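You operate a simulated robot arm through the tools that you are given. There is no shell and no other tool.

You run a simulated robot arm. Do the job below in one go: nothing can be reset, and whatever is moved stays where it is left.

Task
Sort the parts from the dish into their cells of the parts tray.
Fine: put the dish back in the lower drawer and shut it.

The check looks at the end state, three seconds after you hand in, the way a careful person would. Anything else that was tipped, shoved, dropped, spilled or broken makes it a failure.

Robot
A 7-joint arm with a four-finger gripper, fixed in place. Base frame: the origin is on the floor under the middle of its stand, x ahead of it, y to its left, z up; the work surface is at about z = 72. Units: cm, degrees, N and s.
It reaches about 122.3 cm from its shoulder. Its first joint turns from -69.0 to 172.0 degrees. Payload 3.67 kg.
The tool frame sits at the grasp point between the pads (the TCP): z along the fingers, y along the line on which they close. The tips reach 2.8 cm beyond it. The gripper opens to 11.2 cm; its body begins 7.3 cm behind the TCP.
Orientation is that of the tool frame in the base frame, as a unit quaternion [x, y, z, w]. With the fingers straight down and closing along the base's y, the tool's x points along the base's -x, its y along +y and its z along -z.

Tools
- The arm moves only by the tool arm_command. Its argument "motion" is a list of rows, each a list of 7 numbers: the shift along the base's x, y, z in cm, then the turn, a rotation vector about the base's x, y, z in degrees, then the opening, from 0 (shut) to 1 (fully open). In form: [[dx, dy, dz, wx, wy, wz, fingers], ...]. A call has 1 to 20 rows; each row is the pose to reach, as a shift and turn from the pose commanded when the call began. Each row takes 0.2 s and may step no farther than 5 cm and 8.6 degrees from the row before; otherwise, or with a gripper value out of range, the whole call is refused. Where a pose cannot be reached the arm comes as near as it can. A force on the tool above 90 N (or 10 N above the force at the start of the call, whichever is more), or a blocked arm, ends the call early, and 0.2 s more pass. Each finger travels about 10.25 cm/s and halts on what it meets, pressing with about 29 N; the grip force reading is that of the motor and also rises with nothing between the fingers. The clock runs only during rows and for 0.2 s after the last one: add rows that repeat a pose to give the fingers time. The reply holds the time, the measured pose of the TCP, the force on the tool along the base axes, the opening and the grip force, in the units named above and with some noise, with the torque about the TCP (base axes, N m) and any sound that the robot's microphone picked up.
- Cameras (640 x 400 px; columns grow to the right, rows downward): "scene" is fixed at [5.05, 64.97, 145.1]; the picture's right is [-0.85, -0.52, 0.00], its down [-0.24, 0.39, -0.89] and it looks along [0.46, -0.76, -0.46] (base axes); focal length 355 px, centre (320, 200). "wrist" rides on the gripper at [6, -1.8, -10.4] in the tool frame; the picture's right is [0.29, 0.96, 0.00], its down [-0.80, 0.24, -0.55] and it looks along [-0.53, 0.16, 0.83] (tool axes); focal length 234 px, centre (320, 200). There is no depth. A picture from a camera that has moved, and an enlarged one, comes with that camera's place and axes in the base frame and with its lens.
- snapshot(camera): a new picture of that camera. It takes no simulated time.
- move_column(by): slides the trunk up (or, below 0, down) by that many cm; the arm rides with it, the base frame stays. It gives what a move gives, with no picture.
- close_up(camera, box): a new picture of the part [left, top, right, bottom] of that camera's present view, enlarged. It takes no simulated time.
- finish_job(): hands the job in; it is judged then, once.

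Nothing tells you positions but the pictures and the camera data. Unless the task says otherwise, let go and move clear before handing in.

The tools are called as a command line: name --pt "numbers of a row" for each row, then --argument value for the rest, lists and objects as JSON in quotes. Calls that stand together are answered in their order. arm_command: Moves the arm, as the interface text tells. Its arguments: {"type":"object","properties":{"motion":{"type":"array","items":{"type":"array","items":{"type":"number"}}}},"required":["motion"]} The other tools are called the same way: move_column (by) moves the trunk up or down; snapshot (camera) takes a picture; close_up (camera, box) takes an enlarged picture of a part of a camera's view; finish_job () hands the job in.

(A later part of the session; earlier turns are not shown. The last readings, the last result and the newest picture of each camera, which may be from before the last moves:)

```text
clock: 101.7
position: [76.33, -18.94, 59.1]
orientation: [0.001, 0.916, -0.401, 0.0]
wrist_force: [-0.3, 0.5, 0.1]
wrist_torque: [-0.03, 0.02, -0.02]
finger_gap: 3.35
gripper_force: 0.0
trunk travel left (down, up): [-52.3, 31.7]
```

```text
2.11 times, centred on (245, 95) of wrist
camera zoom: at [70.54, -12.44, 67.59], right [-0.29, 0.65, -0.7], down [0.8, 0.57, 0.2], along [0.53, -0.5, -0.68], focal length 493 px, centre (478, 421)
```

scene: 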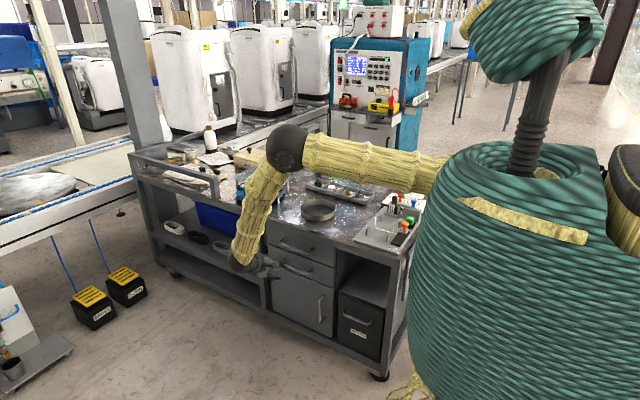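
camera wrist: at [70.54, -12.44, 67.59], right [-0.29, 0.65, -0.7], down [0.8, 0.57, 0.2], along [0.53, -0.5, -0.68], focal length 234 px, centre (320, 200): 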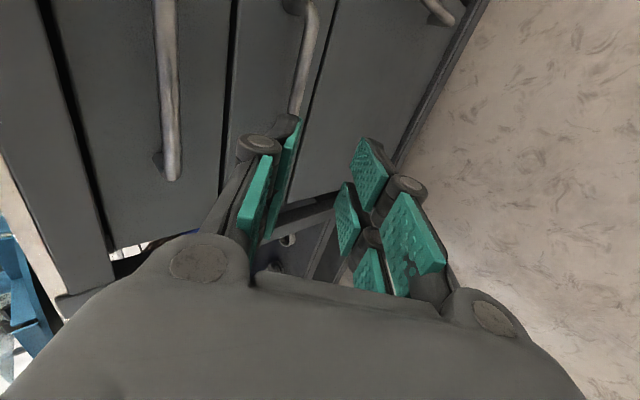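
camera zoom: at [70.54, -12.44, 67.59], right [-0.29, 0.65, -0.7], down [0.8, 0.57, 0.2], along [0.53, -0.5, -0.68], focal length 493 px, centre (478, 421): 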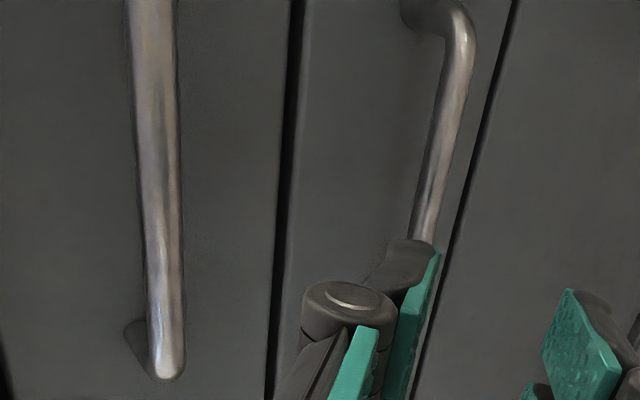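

The bar is confirmed at y≈-30.7, z≈52.2. I'll move to a staging point 6 cm back along the finger axis with a narrow opening.

arm_command --pt "-0.1 -2.2 -0.7 0 0 0 0.26" --pt "-0.2 -4.4 -1.3 0 0 0 0.26" --pt "-0.3 -6.45 -1.95 0 0 0 0.26" --pt "-0.3 -6.45 -1.95 0 0 0 0.26"

snapshot --camera "wrist"

close_up --camera "wrist" --box '[190, 40, 400, 230]'

```text
clock: 102.7
position: [76.24, -25.43, 57.24]
orientation: [0.0, 0.916, -0.4, 0.0]
wrist_force: [0.1, -0.2, -0.2]
wrist_torque: [-0.02, 0.01, -0.02]
finger_gap: 2.88
gripper_force: 0.0
trunk travel left (down, up): [-52.3, 31.7]
```

```text
taken
camera wrist: at [70.31, -18.91, 65.72], right [-0.29, 0.65, -0.7], down [0.8, 0.57, 0.2], along [0.53, -0.5, -0.68], focal length 234 px, centre (320, 200)
```

wrist: 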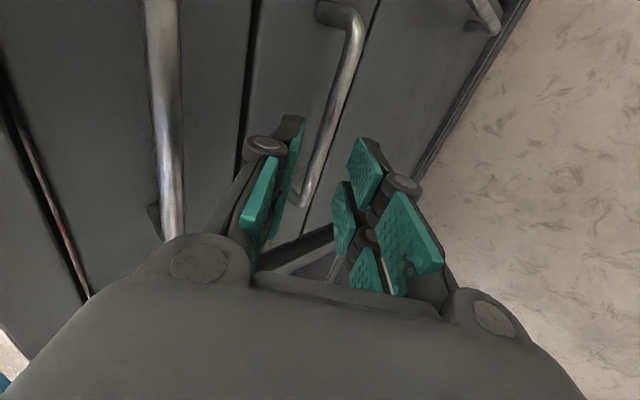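

```text
2.11 times, centred on (295, 135) of wrist
camera zoom: at [70.31, -18.91, 65.72], right [-0.29, 0.65, -0.7], down [0.8, 0.57, 0.2], along [0.53, -0.5, -0.68], focal length 493 px, centre (373, 337)
```

zoom: 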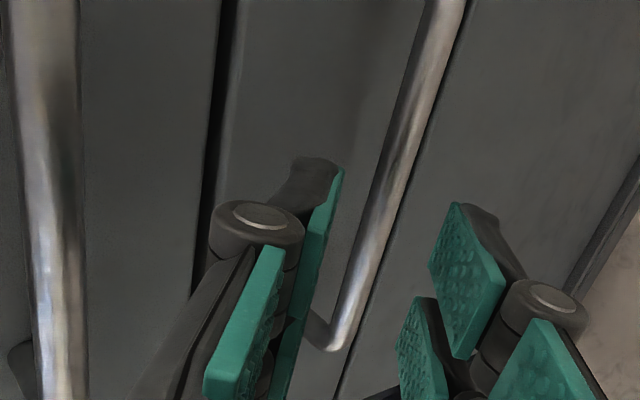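

The bar lies centred between the fingers. I'll advance along the finger axis onto it.

arm_command --pt "0 -1.2 -1.2 0 0 0 0.26" --pt "0 -2.4 -2.4 0 0 0 0.26" --pt "0 -3.5 -3.5 0 0 0 0.26" --pt "0 -4.4 -4.4 0 0 0 0.26" --pt "0 -4.4 -4.4 0 0 0 0.26"

close_up --camera "wrist" --box '[190, 40, 400, 230]'

```text
clock: 103.9
position: [76.14, -29.75, 52.8]
orientation: [0.001, 0.916, -0.4, 0.0]
wrist_force: [-0.4, 0.4, 0.3]
wrist_torque: [-0.02, 0.05, 0.0]
finger_gap: 2.9
gripper_force: 0.0
trunk travel left (down, up): [-52.3, 31.7]
```

```text
2.11 times, centred on (295, 135) of wrist
camera zoom: at [70.24, -23.25, 61.21], right [-0.29, 0.65, -0.7], down [0.8, 0.57, 0.2], along [0.53, -0.5, -0.68], focal length 493 px, centre (373, 337)
```

zoom: 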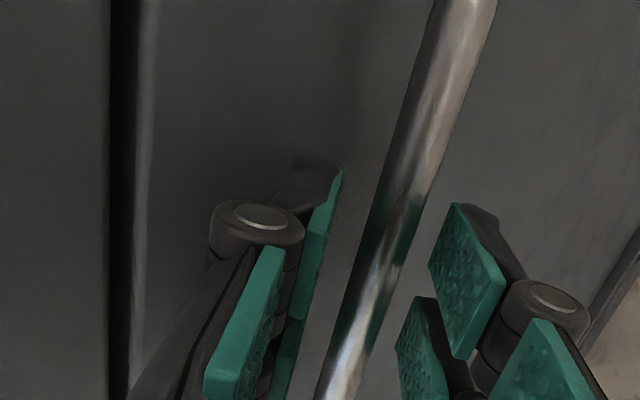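

The bar is between the pads with no contact force. I'll close on it.

arm_command --pt "0 0 0 0 0 0 0.18" --pt "0 0 0 0 0 0 0.1" --pt "0 0 0 0 0 0 0.02" --pt "0 0 0 0 0 0 0.0" --pt "0 0 0 0 0 0 0.0"

```text
clock: 105.1
position: [76.2, -29.68, 52.88]
orientation: [0.001, 0.916, -0.401, 0.0]
wrist_force: [1.2, -3.4, 11.1]
wrist_torque: [-0.15, 1.67, 0.3]
finger_gap: 1.11
gripper_force: 44.9
trunk travel left (down, up): [-52.3, 31.7]
```

The bar is gripped with only small side forces. I'll pull gently toward +y.

arm_command --pt "0 0.5 0 0 0 0 0.0" --pt "0 1.2 0 0 0 0 0.0" --pt "0 2.0 0 0 0 0 0.0" --pt "0 3.0 0 0 0 0 0.0" --pt "0 3.0 0 0 0 0 0.0"

snapshot --camera "scene"

```text
clock: 106.3
position: [76.04, -26.82, 52.82]
orientation: [0.001, 0.916, -0.401, 0.0]
wrist_force: [0.4, 1.4, 11.1]
wrist_torque: [-0.01, 0.49, 1.54]
finger_gap: 1.11
gripper_force: 44.6
trunk travel left (down, up): [-52.3, 31.7]
```

```text
taken
```

scene: 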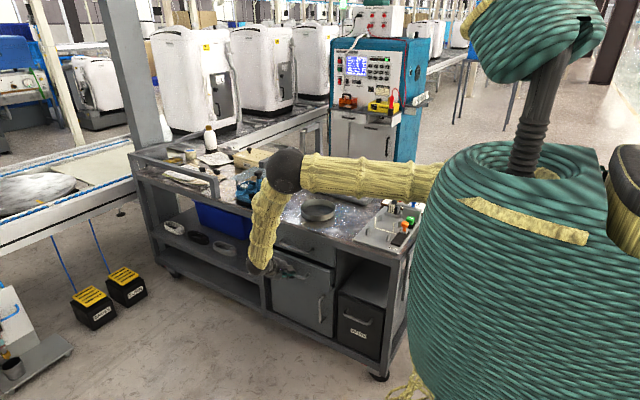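

The drawer is sliding out smoothly. I'll keep pulling.

arm_command --pt "0 1.8 0 0 0 0 0.0" --pt "0 3.6 0 0 0 0 0.0" --pt "0 5.4 0 0 0 0 0.0" --pt "0 7.2 0 0 0 0 0.0" --pt "0 9 0 0 0 0 0.0" --pt "0 9 0 0 0 0 0.0"

snapshot --camera "scene"

snapshot --camera "wrist"

```text
clock: 107.7
position: [76.2, -17.71, 52.83]
orientation: [0.001, 0.916, -0.4, -0.001]
wrist_force: [6.2, -0.1, 10.9]
wrist_torque: [0.01, 0.87, 1.14]
finger_gap: 1.11
gripper_force: 45.1
trunk travel left (down, up): [-52.3, 31.7]
```

```text
taken
```

scene: 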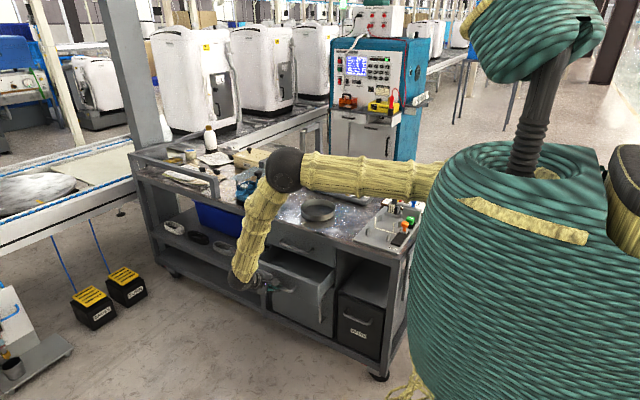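

```text
taken
camera wrist: at [70.25, -11.24, 61.3], right [-0.29, 0.65, -0.7], down [0.8, 0.57, 0.2], along [0.53, -0.5, -0.68], focal length 234 px, centre (320, 200)
```

wrist: 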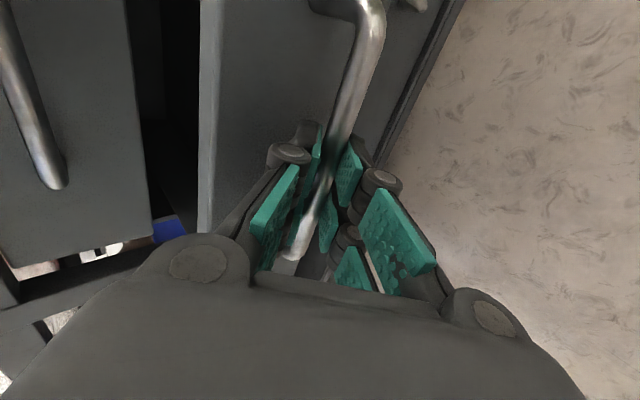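

The drawer is 12 cm open and tracking fine. I'll pull another 11 cm, easing the tilt slightly.

arm_command --pt "0 1.8 0 1.2 0 0 0.0" --pt "0 3.6 0 2.4 0 0 0.0" --pt "0 5.4 0 3.6 0 0 0.0" --pt "0 7.2 0 4.8 0 0 0.0" --pt "0 9 0 6 0 0 0.0" --pt "0 10.8 0 7 0 0 0.0" --pt "0 10.8 0 7 0 0 0.0"

snapshot --camera "scene"

snapshot --camera "wrist"

```text
clock: 109.3
position: [76.13, -7.02, 52.92]
orientation: [0.001, 0.939, -0.344, 0.0]
wrist_force: [8.1, 0.2, 23.6]
wrist_torque: [-0.12, 1.08, 1.14]
finger_gap: 1.12
gripper_force: 45.7
trunk travel left (down, up): [-52.3, 31.7]
```

```text
taken
```

scene: 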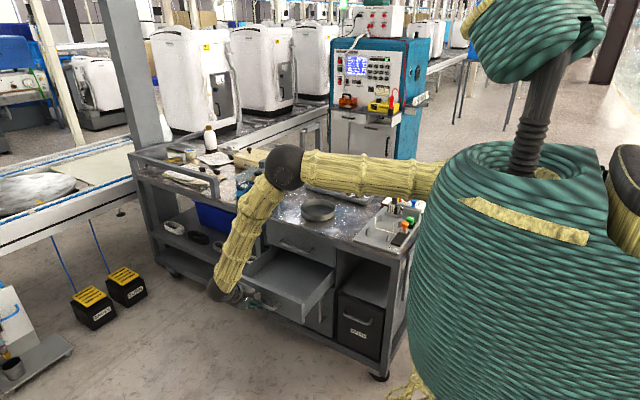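

```text
taken
camera wrist: at [70.23, -1.63, 62.04], right [-0.29, 0.73, -0.62], down [0.8, 0.54, 0.27], along [0.53, -0.42, -0.74], focal length 234 px, centre (320, 200)
```

wrist: 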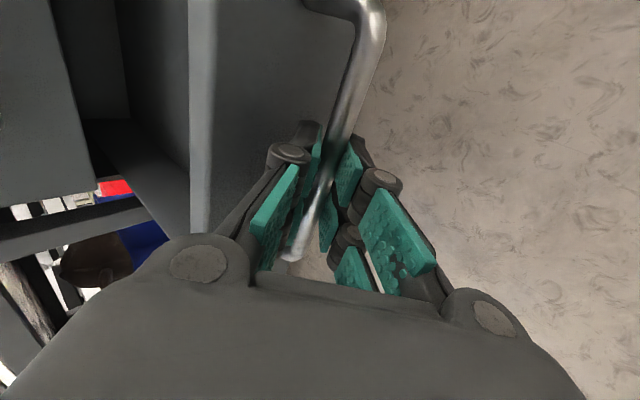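

The drawer is 22.7 cm open. I'll pull a little more for finger clearance and check for an end stop.

arm_command --pt "0 1 0 0 0 0 0.0" --pt "0 2 0 0 0 0 0.0" --pt "0 2.8 0 0 0 0 0.0" --pt "0 2.8 0 0 0 0 0.0"

close_up --camera "scene" --box '[200, 190, 350, 340]'

```text
clock: 110.3
position: [76.16, -4.13, 52.97]
orientation: [0.001, 0.939, -0.344, 0.0]
wrist_force: [16.0, 0.7, 18.0]
wrist_torque: [-0.05, 0.76, 1.38]
finger_gap: 1.11
gripper_force: 44.7
trunk travel left (down, up): [-52.3, 31.7]
```

```text
2.67 times, centred on (275, 265) of scene
camera zoom: at [5.05, 64.97, 145.1], right [-0.85, -0.52, 0.0], down [-0.24, 0.39, -0.89], along [0.46, -0.76, -0.46], focal length 948 px, centre (440, 27)
```

zoom: 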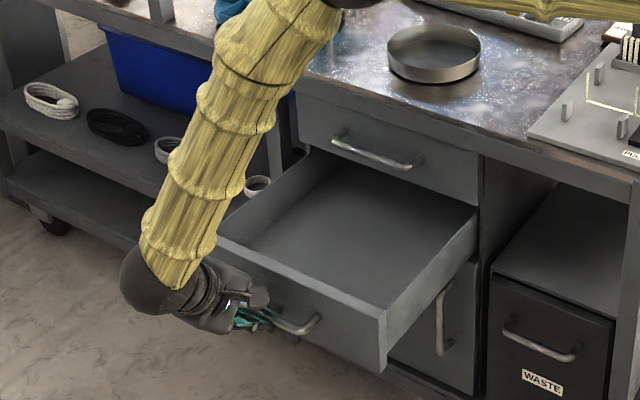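

The drawer is open 25 cm and empty inside. I'll release the handle, back out along the finger axis, then rise and turn the fingers back to straight down.

arm_command --pt "0 0 0 0 0 0 0.12" --pt "0 0 0 0 0 0 0.26" --pt "0 0 0 0 0 0 0.26" --pt "0 1.2 1.4 0 0 0 0.26" --pt "0 2.6 3.0 0 0 0 0.26" --pt "0 4.0 4.7 0 0 0 0.26" --pt "0 5.0 7.5 0 0 0 0.26" --pt "0 5.0 11.5 6 0 0 0.26" --pt "0 5.0 15.5 12 0 0 0.26" --pt "0 5.0 19.5 18 0 0 0.26" --pt "0 5.0 23.5 24 0 0 0.26" --pt "0 5.0 27.5 30 0 0 0.26" --pt "0 5.0 31.5 36 0 0 0.26" --pt "0 5.0 35.5 40.2 0 0 0.26" --pt "0 5.0 39.5 40.2 0 0 0.26" --pt "0 5.0 39.5 40.2 0 0 0.26"

snapshot --camera "scene"

snapshot --camera "wrist"

```text
clock: 113.7
position: [76.11, 0.78, 91.92]
orientation: [0.001, 1.0, -0.001, -0.002]
wrist_force: [-0.4, -0.6, 0.9]
wrist_torque: [0.0, 0.01, -0.01]
finger_gap: 2.91
gripper_force: 0.0
trunk travel left (down, up): [-52.3, 31.7]
```

```text
taken
```

scene: 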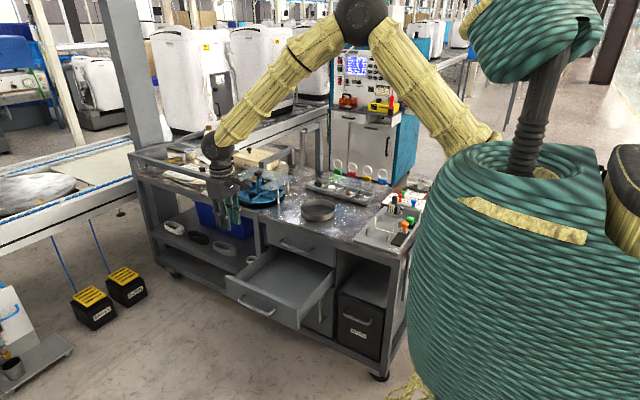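

```text
taken
camera wrist: at [70.25, -1.03, 102.48], right [-0.29, 0.96, 0.0], down [0.8, 0.24, 0.55], along [0.53, 0.16, -0.83], focal length 234 px, centre (320, 200)
```

wrist: 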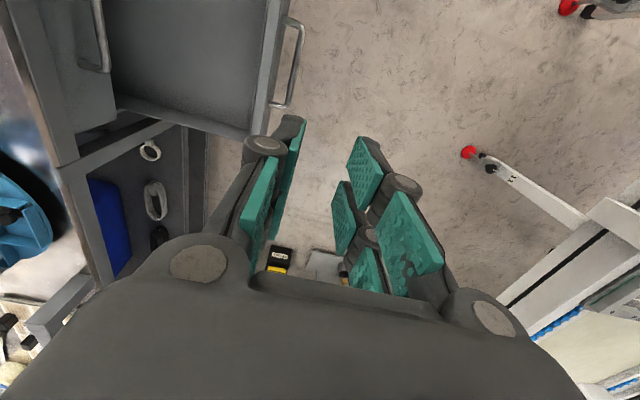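

The drawer is open and the hand is clear. I'll move over the drawer to measure its interior on the way to the dish.

arm_command --pt "-0.6 -4.5 0.5 0 0 0 0.26" --pt "-1.2 -9 1 0 0 0 0.26" --pt "-1.8 -13.5 1 0 0 0 0.26" --pt "-2.4 -17 1 0 0 0 0.26" --pt "-2.4 -17 1 0 0 0 0.26"

snapshot --camera "wrist"

```text
clock: 114.9
position: [73.81, -16.32, 93.23]
orientation: [0.001, 1.0, 0.0, -0.001]
wrist_force: [0.4, 0.5, -0.2]
wrist_torque: [-0.05, 0.0, 0.03]
finger_gap: 2.91
gripper_force: 0.1
trunk travel left (down, up): [-52.3, 31.7]
```

```text
taken
camera wrist: at [67.9, -18.04, 103.77], right [-0.29, 0.96, 0.0], down [0.8, 0.24, 0.55], along [0.53, 0.16, -0.83], focal length 234 px, centre (320, 200)
```

wrist: 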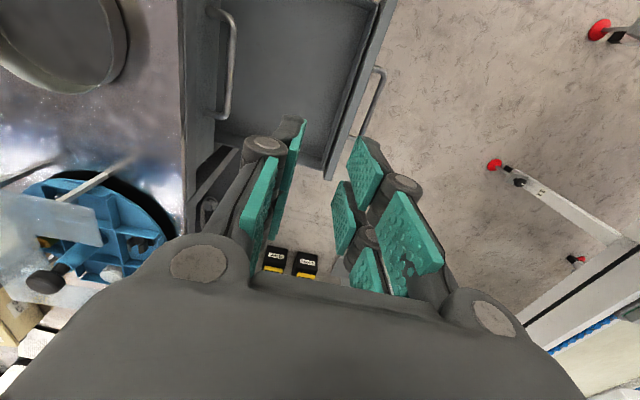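

close_up --camera "wrist" --box '[160, 0, 420, 200]'

```text
2.00 times, centred on (290, 100) of wrist
camera zoom: at [67.9, -18.04, 103.77], right [-0.29, 0.96, 0.0], down [0.8, 0.24, 0.55], along [0.53, 0.16, -0.83], focal length 468 px, centre (380, 400)
```

zoom: 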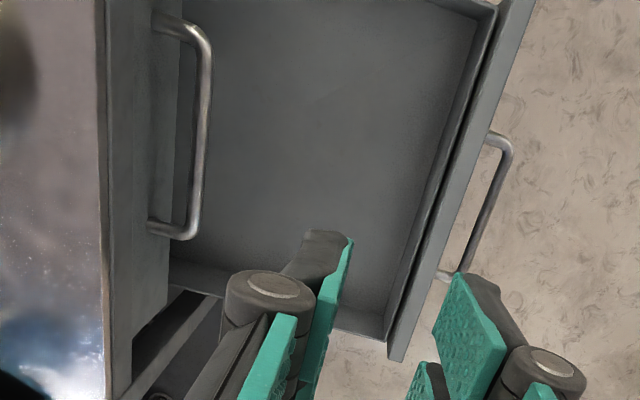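

I estimate the drawer's inner front wall at y≈-10.6 and the interior from x≈61 to 89. I'll go over the dish now and measure its rim for gripping on the +y side.

arm_command --pt "0 -4.5 0 0 0 0 0.2" --pt "0 -9 0 0 0 0 0.2" --pt "0 -13.5 -1 0 0 0 0.2" --pt "0 -18 -2.5 0 0 0 0.2" --pt "0 -22.3 -4.9 0 0 0 0.2" --pt "0 -22.3 -4.9 0 0 0 0.2"

snapshot --camera "wrist"

close_up --camera "wrist" --box '[130, 20, 370, 220]'

close_up --camera "scene" --box '[270, 150, 390, 240]'

```text
clock: 116.3
position: [73.72, -38.3, 88.33]
orientation: [0.0, 1.0, -0.001, 0.0]
wrist_force: [-0.8, -0.9, 0.1]
wrist_torque: [0.01, -0.05, 0.0]
finger_gap: 2.24
gripper_force: 0.1
trunk travel left (down, up): [-52.3, 31.7]
```

```text
taken
camera wrist: at [67.82, -40.04, 98.79], right [-0.29, 0.96, 0.0], down [0.8, 0.24, 0.55], along [0.53, 0.16, -0.83], focal length 234 px, centre (320, 200)
```

wrist: 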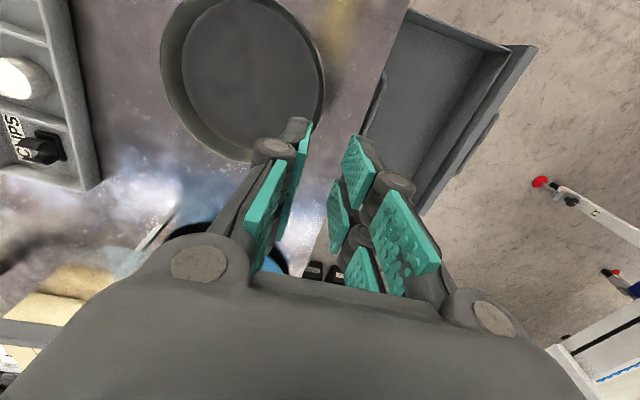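

```text
2.00 times, centred on (250, 120) of wrist
camera zoom: at [67.82, -40.04, 98.79], right [-0.29, 0.96, 0.0], down [0.8, 0.24, 0.55], along [0.53, 0.16, -0.83], focal length 468 px, centre (460, 360)
```

zoom: 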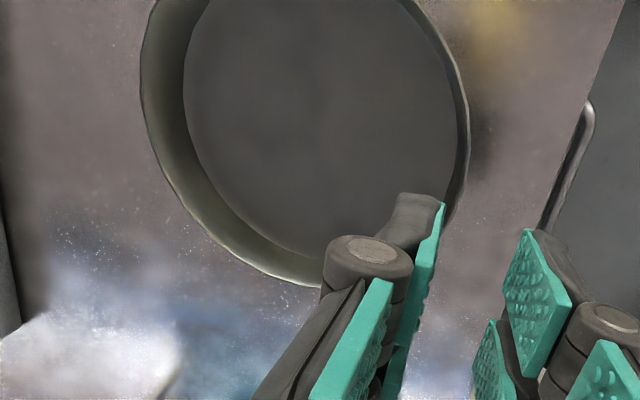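

```text
4.44 times, centred on (330, 195) of scene
camera zoom: at [5.05, 64.97, 145.1], right [-0.85, -0.52, 0.0], down [-0.24, 0.39, -0.89], along [0.46, -0.76, -0.46], focal length 1580 px, centre (276, 222)
```

zoom: 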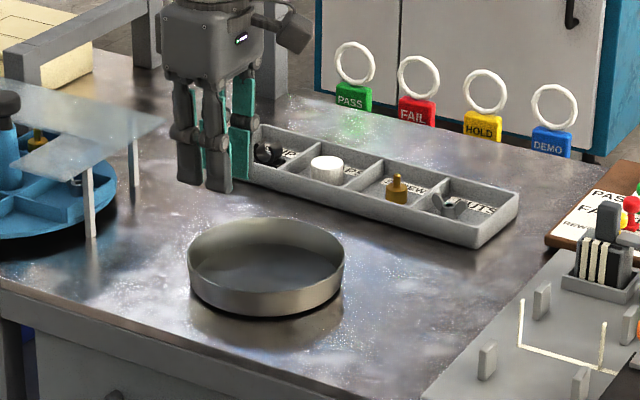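

The dish centre is at about (73.2, -45.55), so I'll pinch its wall at the +y side near (73.2, -38.6). I'll descend to just above the rim and check.

arm_command --pt "-0.3 -0.2 -3 0 0 0 0.22" --pt "-0.6 -0.35 -6 0 0 0 0.22" --pt "-0.6 -0.35 -9 0 0 0 0.22" --pt "-0.6 -0.35 -9 0 0 0 0.22"

close_up --camera "wrist" --box '[190, 40, 410, 230]'

close_up --camera "scene" --box '[270, 160, 370, 240]'

```text
clock: 117.3
position: [73.15, -38.79, 79.41]
orientation: [0.002, 1.0, 0.0, -0.001]
wrist_force: [-0.5, -0.4, -0.2]
wrist_torque: [-0.03, -0.01, 0.0]
finger_gap: 2.46
gripper_force: 0.1
trunk travel left (down, up): [-52.3, 31.7]
```

```text
2.11 times, centred on (300, 135) of wrist
camera zoom: at [67.3, -40.48, 89.91], right [-0.29, 0.96, 0.0], down [0.8, 0.24, 0.55], along [0.53, 0.16, -0.83], focal length 493 px, centre (362, 337)
```

zoom: 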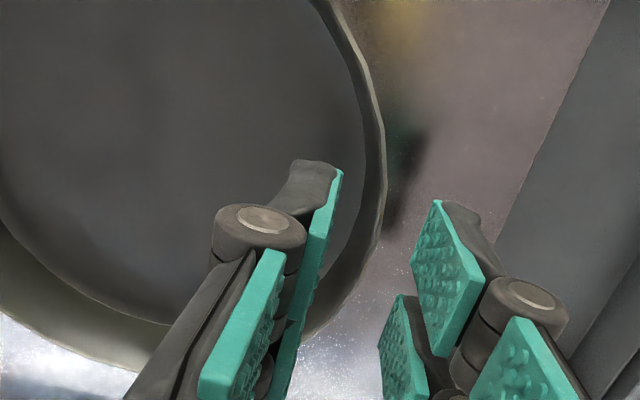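

```text
5.00 times, centred on (320, 200) of scene
camera zoom: at [5.05, 64.97, 145.1], right [-0.85, -0.52, 0.0], down [-0.24, 0.39, -0.89], along [0.46, -0.76, -0.46], focal length 1777 px, centre (320, 200)
```

zoom: 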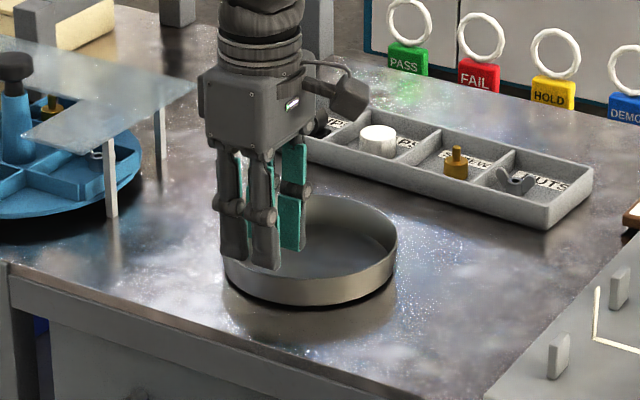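

The rim sits between the inner and outer fingers. I'll lower the fingers around the wall.

arm_command --pt "0 -0.05 -1.2 0 0 0 0.22" --pt "0 -0.05 -2.4 0 0 0 0.22" --pt "0 -0.05 -3.3 0 0 0 0.22" --pt "0 -0.05 -3.8 0 0 0 0.22" --pt "0 -0.05 -3.8 0 0 0 0.22"

close_up --camera "scene" --box '[270, 160, 370, 240]'

```text
clock: 118.5
position: [73.22, -38.97, 75.6]
orientation: [0.001, 1.0, 0.0, -0.001]
wrist_force: [0.0, -0.2, 0.3]
wrist_torque: [0.01, -0.04, 0.0]
finger_gap: 2.49
gripper_force: 0.1
trunk travel left (down, up): [-52.3, 31.7]
```

```text
5.00 times, centred on (320, 200) of scene
camera zoom: at [5.05, 64.97, 145.1], right [-0.85, -0.52, 0.0], down [-0.24, 0.39, -0.89], along [0.46, -0.76, -0.46], focal length 1777 px, centre (320, 200)
```

zoom: 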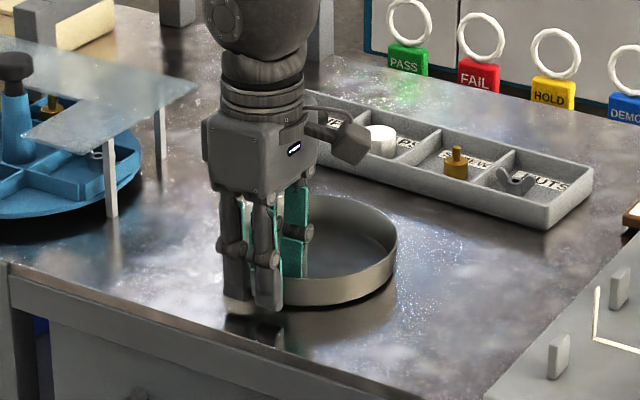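

The fingers straddle the wall with no contact. I'll close on the rim.

arm_command --pt "0 0 0 0 0 0 0.14" --pt "0 0 0 0 0 0 0.06" --pt "0 0 0 0 0 0 0.0" --pt "0 0 0 0 0 0 0.0" --pt "0 0 0 0 0 0 0.0"

close_up --camera "wrist" --box '[190, 40, 410, 230]'

close_up --camera "scene" --box '[270, 160, 370, 240]'

```text
clock: 119.7
position: [73.21, -38.9, 75.72]
orientation: [0.0, 1.0, 0.0, -0.001]
wrist_force: [2.4, -1.7, 3.5]
wrist_torque: [-0.69, 0.02, 0.27]
finger_gap: 0.75
gripper_force: 28.9
trunk travel left (down, up): [-52.3, 31.7]
```

```text
2.11 times, centred on (300, 135) of wrist
camera zoom: at [67.25, -40.67, 86.13], right [-0.29, 0.96, 0.0], down [0.8, 0.24, 0.55], along [0.53, 0.16, -0.83], focal length 493 px, centre (362, 337)
```

zoom: 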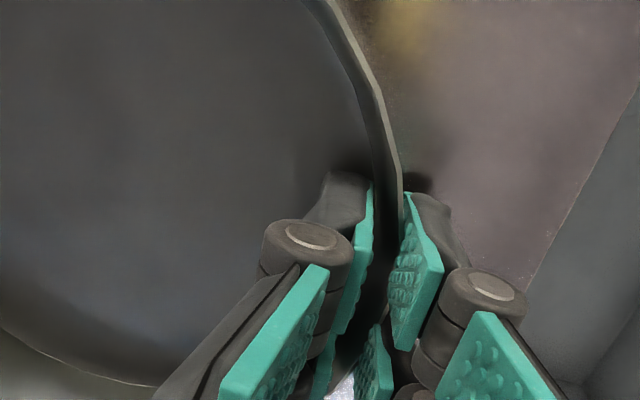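

```text
5.00 times, centred on (320, 200) of scene
camera zoom: at [5.05, 64.97, 145.1], right [-0.85, -0.52, 0.0], down [-0.24, 0.39, -0.89], along [0.46, -0.76, -0.46], focal length 1777 px, centre (320, 200)
```

zoom: 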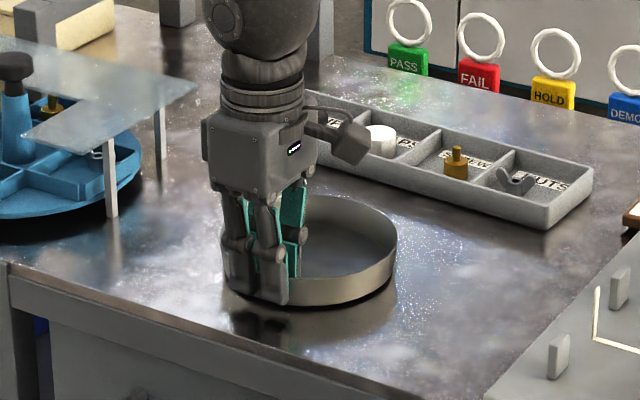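

The rim is clamped at 0.75 cm with full force. I'll lift slowly and check that the dish stays level.

arm_command --pt "0 0 0.5 0 0 0 0.0" --pt "0 0 1.2 0 0 0 0.0" --pt "0 0 2.0 0 0 0 0.0" --pt "0 0 3.0 0 0 0 0.0" --pt "0 0 3.0 0 0 0 0.0"

close_up --camera "scene" --box '[270, 150, 370, 230]'

snapshot --camera "wrist"

```text
clock: 120.9
position: [73.21, -39.0, 78.47]
orientation: [0.001, 1.0, 0.0, -0.001]
wrist_force: [0.4, -0.3, -1.2]
wrist_torque: [0.1, -0.03, 0.02]
finger_gap: 0.6
gripper_force: 29.2
trunk travel left (down, up): [-52.3, 31.7]
```

```text
5.00 times, centred on (320, 190) of scene
camera zoom: at [5.05, 64.97, 145.1], right [-0.85, -0.52, 0.0], down [-0.24, 0.39, -0.89], along [0.46, -0.76, -0.46], focal length 1777 px, centre (320, 250)
```

zoom: 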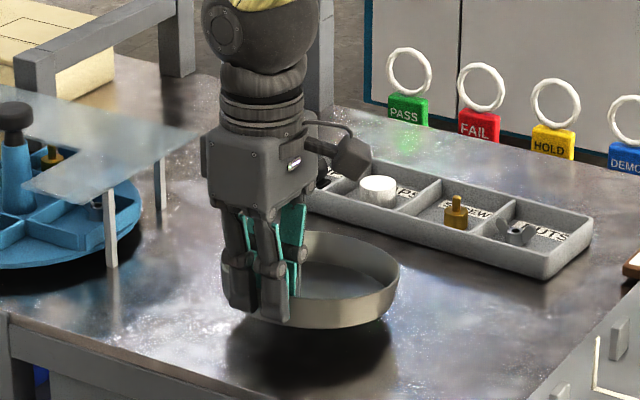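

```text
taken
camera wrist: at [67.24, -40.69, 89.01], right [-0.29, 0.96, 0.0], down [0.8, 0.24, 0.55], along [0.53, 0.16, -0.83], focal length 234 px, centre (320, 200)
```

wrist: 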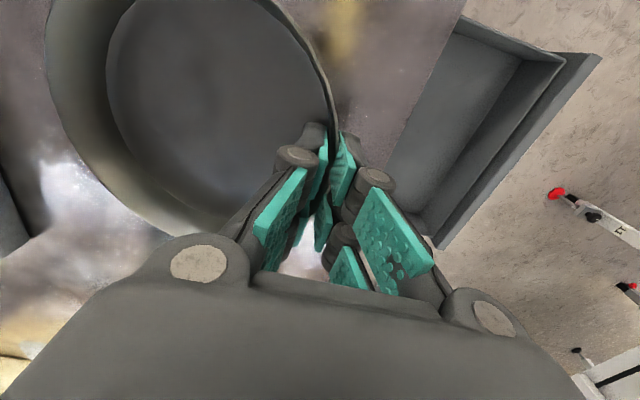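

The dish is lifted and held. I'll check its tilt more closely before carrying it over the bench edge.

close_up --camera "scene" --box '[300, 185, 360, 225]'

arm_command --pt "0 0 2 0 0 0 0.0" --pt "0 0 4 0 0 0 0.0" --pt "0 0 6 0 0 0 0.0" --pt "0 0 6 0 0 0 0.0"

close_up --camera "scene" --box '[290, 150, 370, 210]'

```text
10.00 times, centred on (330, 205) of scene
camera zoom: at [5.05, 64.97, 145.1], right [-0.85, -0.52, 0.0], down [-0.24, 0.39, -0.89], along [0.46, -0.76, -0.46], focal length 3554 px, centre (220, 150)
```

zoom: 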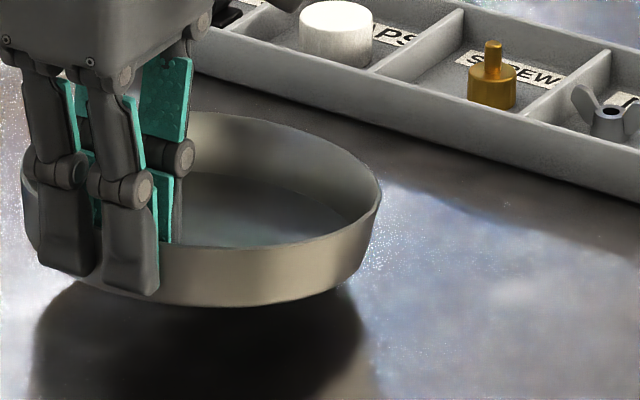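

```text
clock: 121.9
position: [73.21, -38.99, 84.62]
orientation: [0.0, 1.0, 0.0, -0.002]
wrist_force: [-0.9, -0.3, -1.8]
wrist_torque: [0.08, 0.0, 0.0]
finger_gap: 0.57
gripper_force: 28.7
trunk travel left (down, up): [-52.3, 31.7]
```

```text
6.67 times, centred on (330, 180) of scene
camera zoom: at [5.05, 64.97, 145.1], right [-0.85, -0.52, 0.0], down [-0.24, 0.39, -0.89], along [0.46, -0.76, -0.46], focal length 2369 px, centre (253, 333)
```

zoom: 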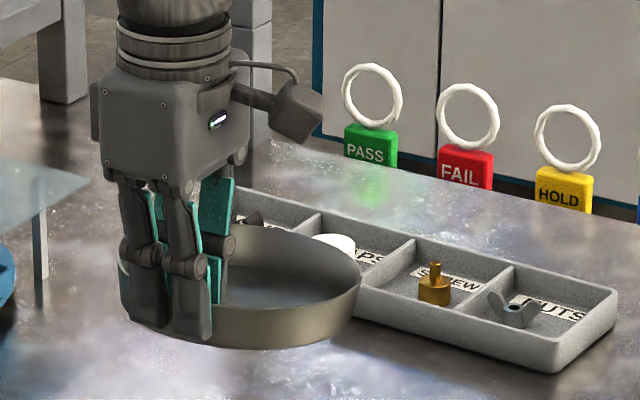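

The dish hangs nearly level. I'll carry it out over the open drawer, keeping it in front of the upper handle.

arm_command --pt "0.3 4 0 0 0 0 0.0" --pt "0.6 8 0 0 0 0 0.0" --pt "0.9 12 0 0 0 0 0.0" --pt "1.2 16 0 0 0 0 0.0" --pt "1.5 20 0 0 0 0 0.0" --pt "1.8 24.4 0 0 0 0 0.0" --pt "1.8 24.4 0 0 0 0 0.0"

snapshot --camera "scene"

snapshot --camera "wrist"

```text
clock: 123.5
position: [75.0, -14.46, 84.56]
orientation: [0.001, 1.0, 0.0, -0.001]
wrist_force: [-0.3, -1.0, -1.3]
wrist_torque: [0.08, -0.02, 0.04]
finger_gap: 0.59
gripper_force: 29.1
trunk travel left (down, up): [-52.3, 31.7]
```

```text
taken
```

scene: 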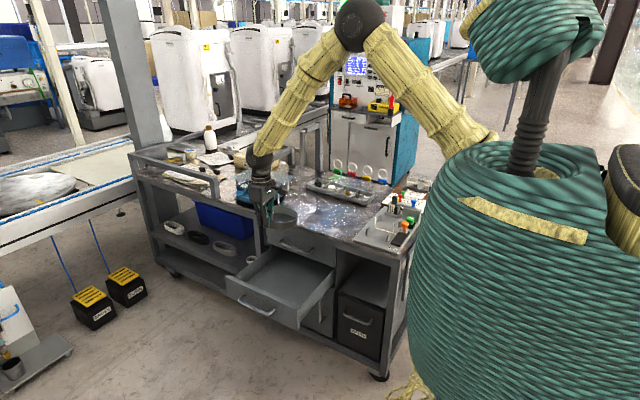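

```text
taken
camera wrist: at [69.13, -16.13, 94.97], right [-0.29, 0.96, 0.0], down [0.8, 0.24, 0.55], along [0.53, 0.16, -0.83], focal length 234 px, centre (320, 200)
```

wrist: 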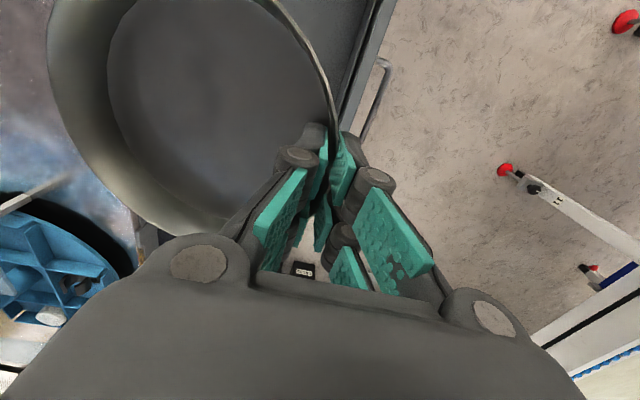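

The dish sags about 12° toward the bench side. I'll tilt the hand by -12° about x to level it before lowering.

arm_command --pt "0 0 0 -4 0 0 0.0" --pt "0 0 0 -8 0 0 0.0" --pt "0 0 0 -12 0 0 0.0" --pt "0 0 0 -12 0 0 0.0"

close_up --camera "scene" --box '[230, 170, 330, 250]'

snapshot --camera "wrist"

```text
clock: 124.5
position: [75.06, -14.44, 84.54]
orientation: [0.0, 0.995, -0.104, -0.001]
wrist_force: [0.6, 0.3, -1.2]
wrist_torque: [0.11, -0.03, -0.02]
finger_gap: 0.61
gripper_force: 29.3
trunk travel left (down, up): [-52.3, 31.7]
```

```text
5.00 times, centred on (280, 210) of scene
camera zoom: at [5.05, 64.97, 145.1], right [-0.85, -0.52, 0.0], down [-0.24, 0.39, -0.89], along [0.46, -0.76, -0.46], focal length 1777 px, centre (520, 150)
```

zoom: 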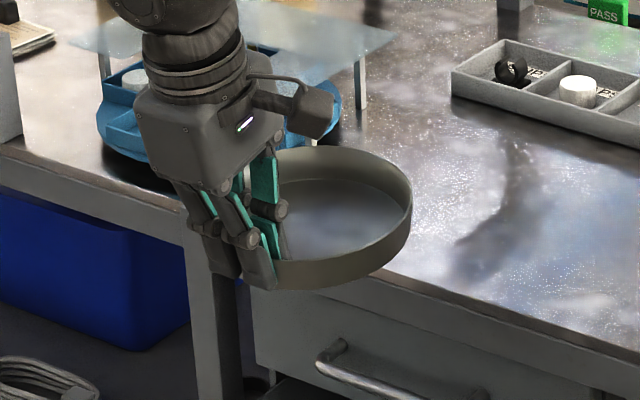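

```text
taken
camera wrist: at [69.09, -13.98, 95.19], right [-0.29, 0.94, -0.2], down [0.8, 0.35, 0.49], along [0.53, -0.02, -0.85], focal length 234 px, centre (320, 200)
```

wrist: 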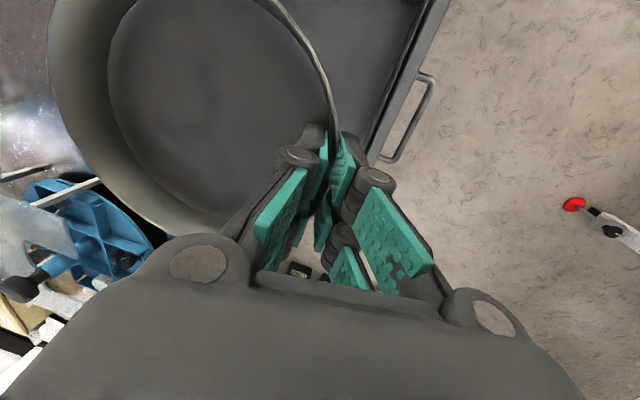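

Comparing the rim ellipse, -12° over-corrected slightly. I'll reduce the hand tilt to about -6° and check again.

arm_command --pt "0 0 0 3 0 0 0.0" --pt "0 0 0 6 0 0 0.0" --pt "0 0 0 6 0 0 0.0"

close_up --camera "scene" --box '[250, 190, 320, 240]'

```text
clock: 125.3
position: [74.95, -14.39, 84.56]
orientation: [0.001, 0.999, -0.052, -0.001]
wrist_force: [0.4, 1.0, -2.4]
wrist_torque: [0.07, -0.01, -0.01]
finger_gap: 0.59
gripper_force: 28.9
trunk travel left (down, up): [-52.3, 31.7]
```

```text
8.00 times, centred on (285, 215) of scene
camera zoom: at [5.05, 64.97, 145.1], right [-0.85, -0.52, 0.0], down [-0.24, 0.39, -0.89], along [0.46, -0.76, -0.46], focal length 2843 px, centre (600, 80)
```

zoom: 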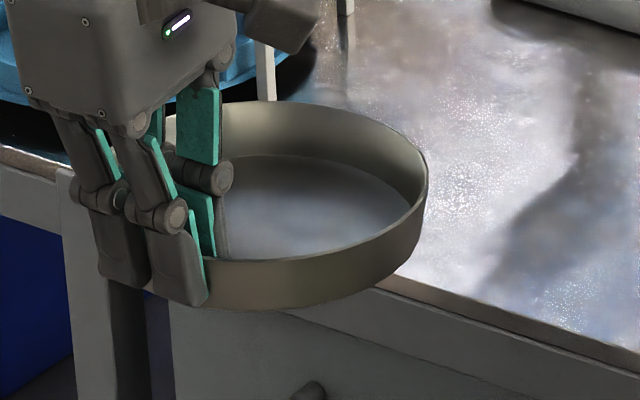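

The dish is level now. I'll lower it to just above the height of the upper handle and check clearances.

arm_command --pt "0 0 -4 0 0 0 0.0" --pt "0 0 -8 0 0 0 0.0" --pt "0 0 -12 0 0 0 0.0" --pt "0 0 -15 0 0 0 0.0" --pt "0 0 -15 0 0 0 0.0"

snapshot --camera "wrist"

close_up --camera "scene" --box '[220, 190, 350, 330]'

```text
clock: 126.5
position: [75.08, -14.48, 69.61]
orientation: [0.001, 0.999, -0.053, -0.001]
wrist_force: [-0.7, 0.1, -1.3]
wrist_torque: [0.1, -0.03, 0.0]
finger_gap: 0.59
gripper_force: 28.5
trunk travel left (down, up): [-52.3, 31.7]
```

```text
taken
camera wrist: at [69.11, -15.12, 80.17], right [-0.29, 0.95, -0.1], down [0.8, 0.3, 0.53], along [0.53, 0.07, -0.85], focal length 234 px, centre (320, 200)
```

wrist: 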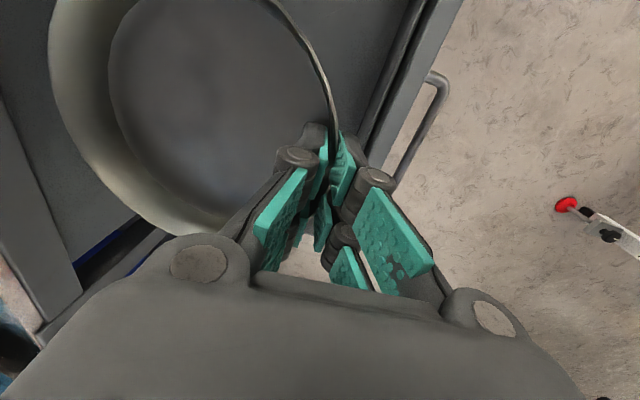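

```text
2.86 times, centred on (285, 260) of scene
camera zoom: at [5.05, 64.97, 145.1], right [-0.85, -0.52, 0.0], down [-0.24, 0.39, -0.89], along [0.46, -0.76, -0.46], focal length 1015 px, centre (420, 29)
```

zoom: 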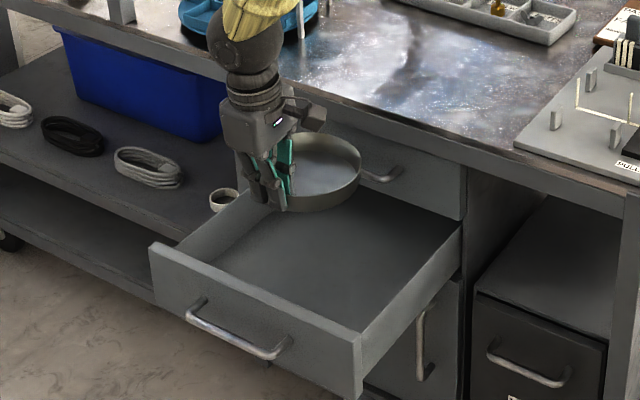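

Clearance to the upper handle looks like more than 1 cm. I'll lower further into the drawer, watching forces.

arm_command --pt "0 0 -2.5 0 0 0 0.0" --pt "0 0 -5 0 0 0 0.0" --pt "0 0 -7.5 0 0 0 0.0" --pt "0 0 -10 0 0 0 0.0" --pt "0 0 -12.5 0 0 0 0.0" --pt "0 0 -12.5 0 0 0 0.0"

snapshot --camera "wrist"

close_up --camera "scene" --box '[220, 190, 350, 330]'

```text
clock: 127.9
position: [74.91, -14.63, 57.17]
orientation: [0.001, 0.999, -0.052, -0.001]
wrist_force: [-0.4, 0.2, -0.9]
wrist_torque: [0.11, -0.02, 0.0]
finger_gap: 0.62
gripper_force: 29.4
trunk travel left (down, up): [-52.3, 31.7]
```

```text
taken
camera wrist: at [69.01, -15.22, 67.76], right [-0.29, 0.95, -0.1], down [0.8, 0.3, 0.52], along [0.53, 0.07, -0.85], focal length 234 px, centre (320, 200)
```

wrist: 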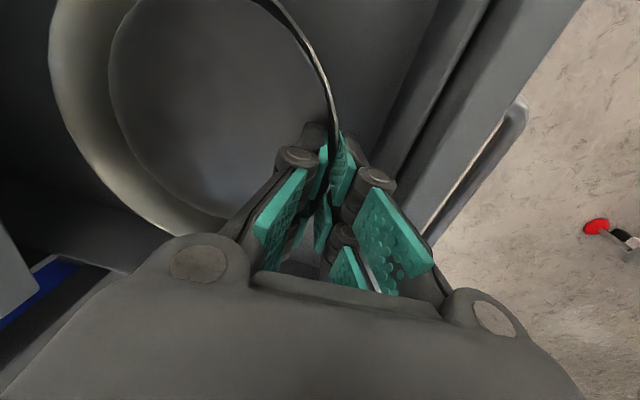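

```text
2.86 times, centred on (285, 260) of scene
camera zoom: at [5.05, 64.97, 145.1], right [-0.85, -0.52, 0.0], down [-0.24, 0.39, -0.89], along [0.46, -0.76, -0.46], focal length 1015 px, centre (420, 29)
```

zoom: 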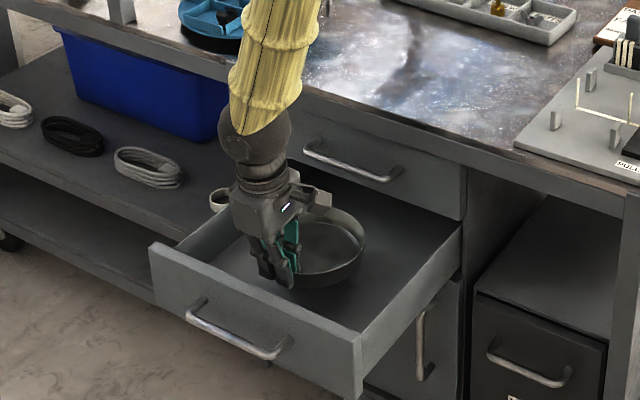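

The dish passed the upper handle cleanly and is inside the drawer outline. I'll keep lowering in smaller steps.

arm_command --pt "0 0 -1.5 0 0 0 0.0" --pt "0 0 -3 0 0 0 0.0" --pt "0 0 -4 0 0 0 0.0" --pt "0 0 -4 0 0 0 0.0"

snapshot --camera "wrist"

close_up --camera "scene" --box '[230, 210, 340, 320]'

```text
clock: 128.9
position: [75.02, -14.43, 53.17]
orientation: [0.001, 0.999, -0.053, -0.001]
wrist_force: [0.5, 1.0, -1.2]
wrist_torque: [0.08, 0.0, 0.02]
finger_gap: 0.64
gripper_force: 28.9
trunk travel left (down, up): [-52.3, 31.7]
```

```text
taken
camera wrist: at [69.12, -15.21, 63.7], right [-0.29, 0.95, -0.1], down [0.8, 0.3, 0.52], along [0.53, 0.07, -0.85], focal length 234 px, centre (320, 200)
```

wrist: 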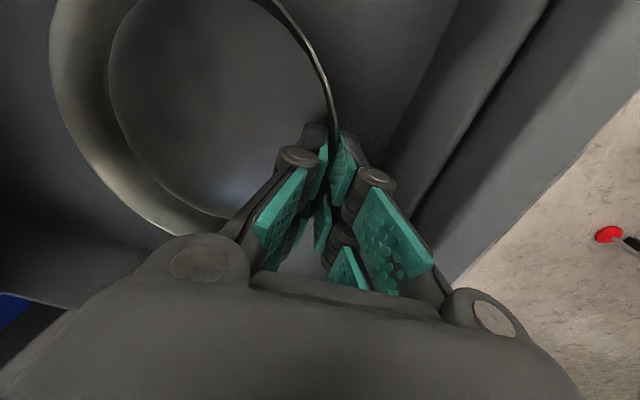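

```text
3.64 times, centred on (285, 265) of scene
camera zoom: at [5.05, 64.97, 145.1], right [-0.85, -0.52, 0.0], down [-0.24, 0.39, -0.89], along [0.46, -0.76, -0.46], focal length 1292 px, centre (447, -36)
```

zoom: 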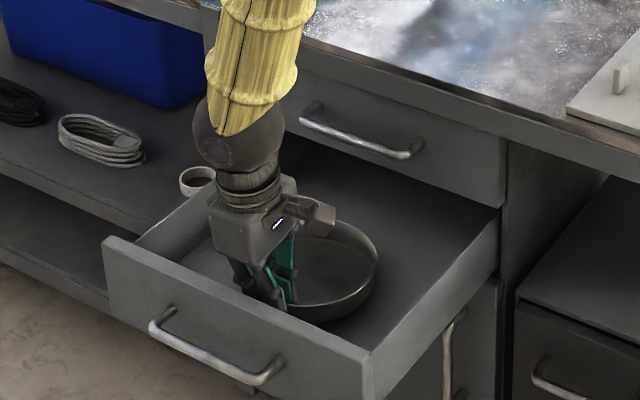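

Still no contact at 53 cm. I'll go down in half-centimetre steps until the dish touches the drawer floor.

arm_command --pt "0 0 -0.5 0 0 0 0.0" --pt "0 0 -1.0 0 0 0 0.0" --pt "0 0 -1.0 0 0 0 0.0"

arm_command --pt "0 0 -0.4 0 0 0 0.0" --pt "0 0 -0.8 0 0 0 0.0" --pt "0 0 -0.8 0 0 0 0.0"

```text
clock: 129.7
position: [75.14, -14.61, 52.0]
orientation: [0.001, 0.999, -0.052, -0.001]
wrist_force: [0.6, 0.3, -1.1]
wrist_torque: [0.08, 0.02, -0.01]
finger_gap: 0.61
gripper_force: 29.3
trunk travel left (down, up): [-52.3, 31.7]
```

```text
clock: 130.5
position: [75.07, -14.5, 51.44]
orientation: [0.001, 0.999, -0.052, 0.0]
wrist_force: [1.4, -0.5, 7.6]
wrist_torque: [-0.65, 0.53, 0.06]
finger_gap: 0.61
gripper_force: 29.7
trunk travel left (down, up): [-52.3, 31.7]
```

The dish is resting on the drawer floor, with about 9 N spread around its middle. I'll open the fingers slightly, then lift straight up along the finger axis.

arm_command --pt "0 0 0.1 0 0 0 0.08" --pt "0 0 0.1 0 0 0 0.12" --pt "0 0 0.1 0 0 0 0.15" --pt "0 0 0.1 0 0 0 0.15"

snapshot --camera "wrist"

close_up --camera "scene" --box '[230, 210, 340, 320]'

```text
clock: 131.5
position: [75.03, -14.56, 51.5]
orientation: [0.001, 0.999, -0.052, -0.001]
wrist_force: [0.5, 0.0, 0.5]
wrist_torque: [-0.02, 0.01, 0.01]
finger_gap: 1.67
gripper_force: 0.1
trunk travel left (down, up): [-52.3, 31.7]
```

```text
taken
camera wrist: at [69.09, -15.17, 62.02], right [-0.29, 0.95, -0.1], down [0.8, 0.3, 0.52], along [0.53, 0.07, -0.85], focal length 234 px, centre (320, 200)
```

wrist: 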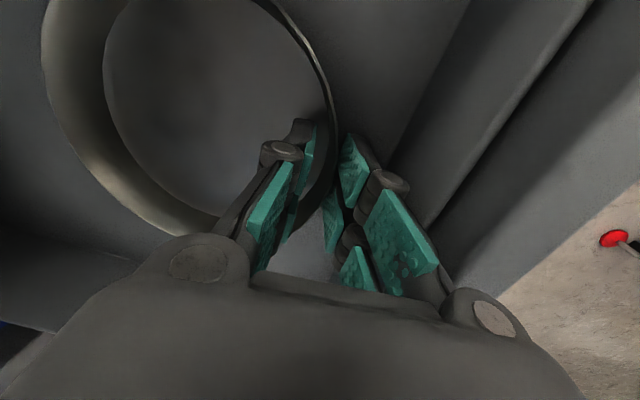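

```text
3.64 times, centred on (285, 265) of scene
camera zoom: at [5.05, 64.97, 145.1], right [-0.85, -0.52, 0.0], down [-0.24, 0.39, -0.89], along [0.46, -0.76, -0.46], focal length 1292 px, centre (447, -36)
```

zoom: 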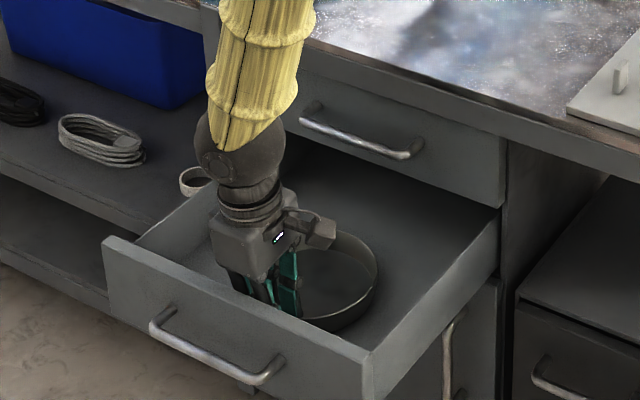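

The fingers are free of the rim. I'll raise straight up out of the drawer.

arm_command --pt "0 0.1 1 0 0 0 0.15" --pt "0 0.3 2.5 0 0 0 0.15" --pt "0 0.5 5 0 0 0 0.15" --pt "0 0.9 9 0 0 0 0.15" --pt "0 1.3 13 0 0 0 0.15" --pt "0 3 17 0 0 0 0.2" --pt "0 5 20 0 0 0 0.25" --pt "0 5 20 0 0 0 0.25"

snapshot --camera "wrist"

close_up --camera "scene" --box '[220, 200, 350, 330]'

```text
clock: 133.3
position: [75.07, -9.53, 71.29]
orientation: [0.001, 0.999, -0.052, -0.001]
wrist_force: [-0.5, -0.2, -0.6]
wrist_torque: [0.01, 0.04, -0.01]
finger_gap: 2.78
gripper_force: 0.0
trunk travel left (down, up): [-52.3, 31.7]
```

```text
taken
camera wrist: at [69.11, -10.19, 81.94], right [-0.29, 0.95, -0.1], down [0.8, 0.3, 0.52], along [0.53, 0.07, -0.85], focal length 234 px, centre (320, 200)
```

wrist: 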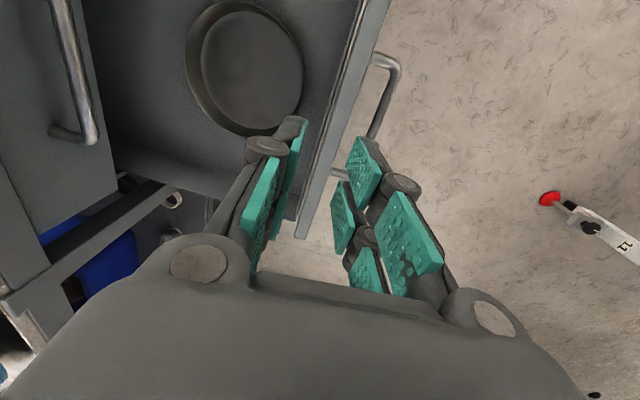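

```text
3.08 times, centred on (285, 265) of scene
camera zoom: at [5.05, 64.97, 145.1], right [-0.85, -0.52, 0.0], down [-0.24, 0.39, -0.89], along [0.46, -0.76, -0.46], focal length 1094 px, centre (428, 0)
```

zoom: 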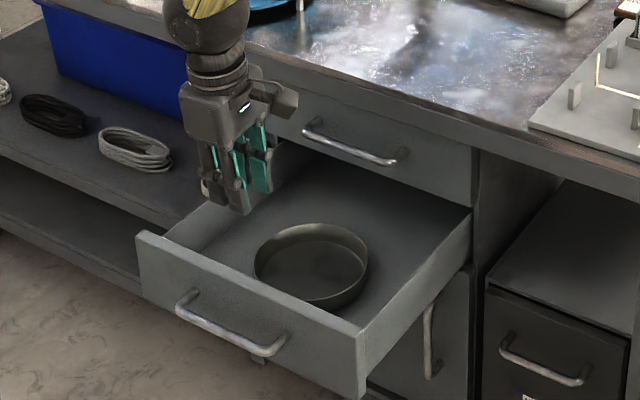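

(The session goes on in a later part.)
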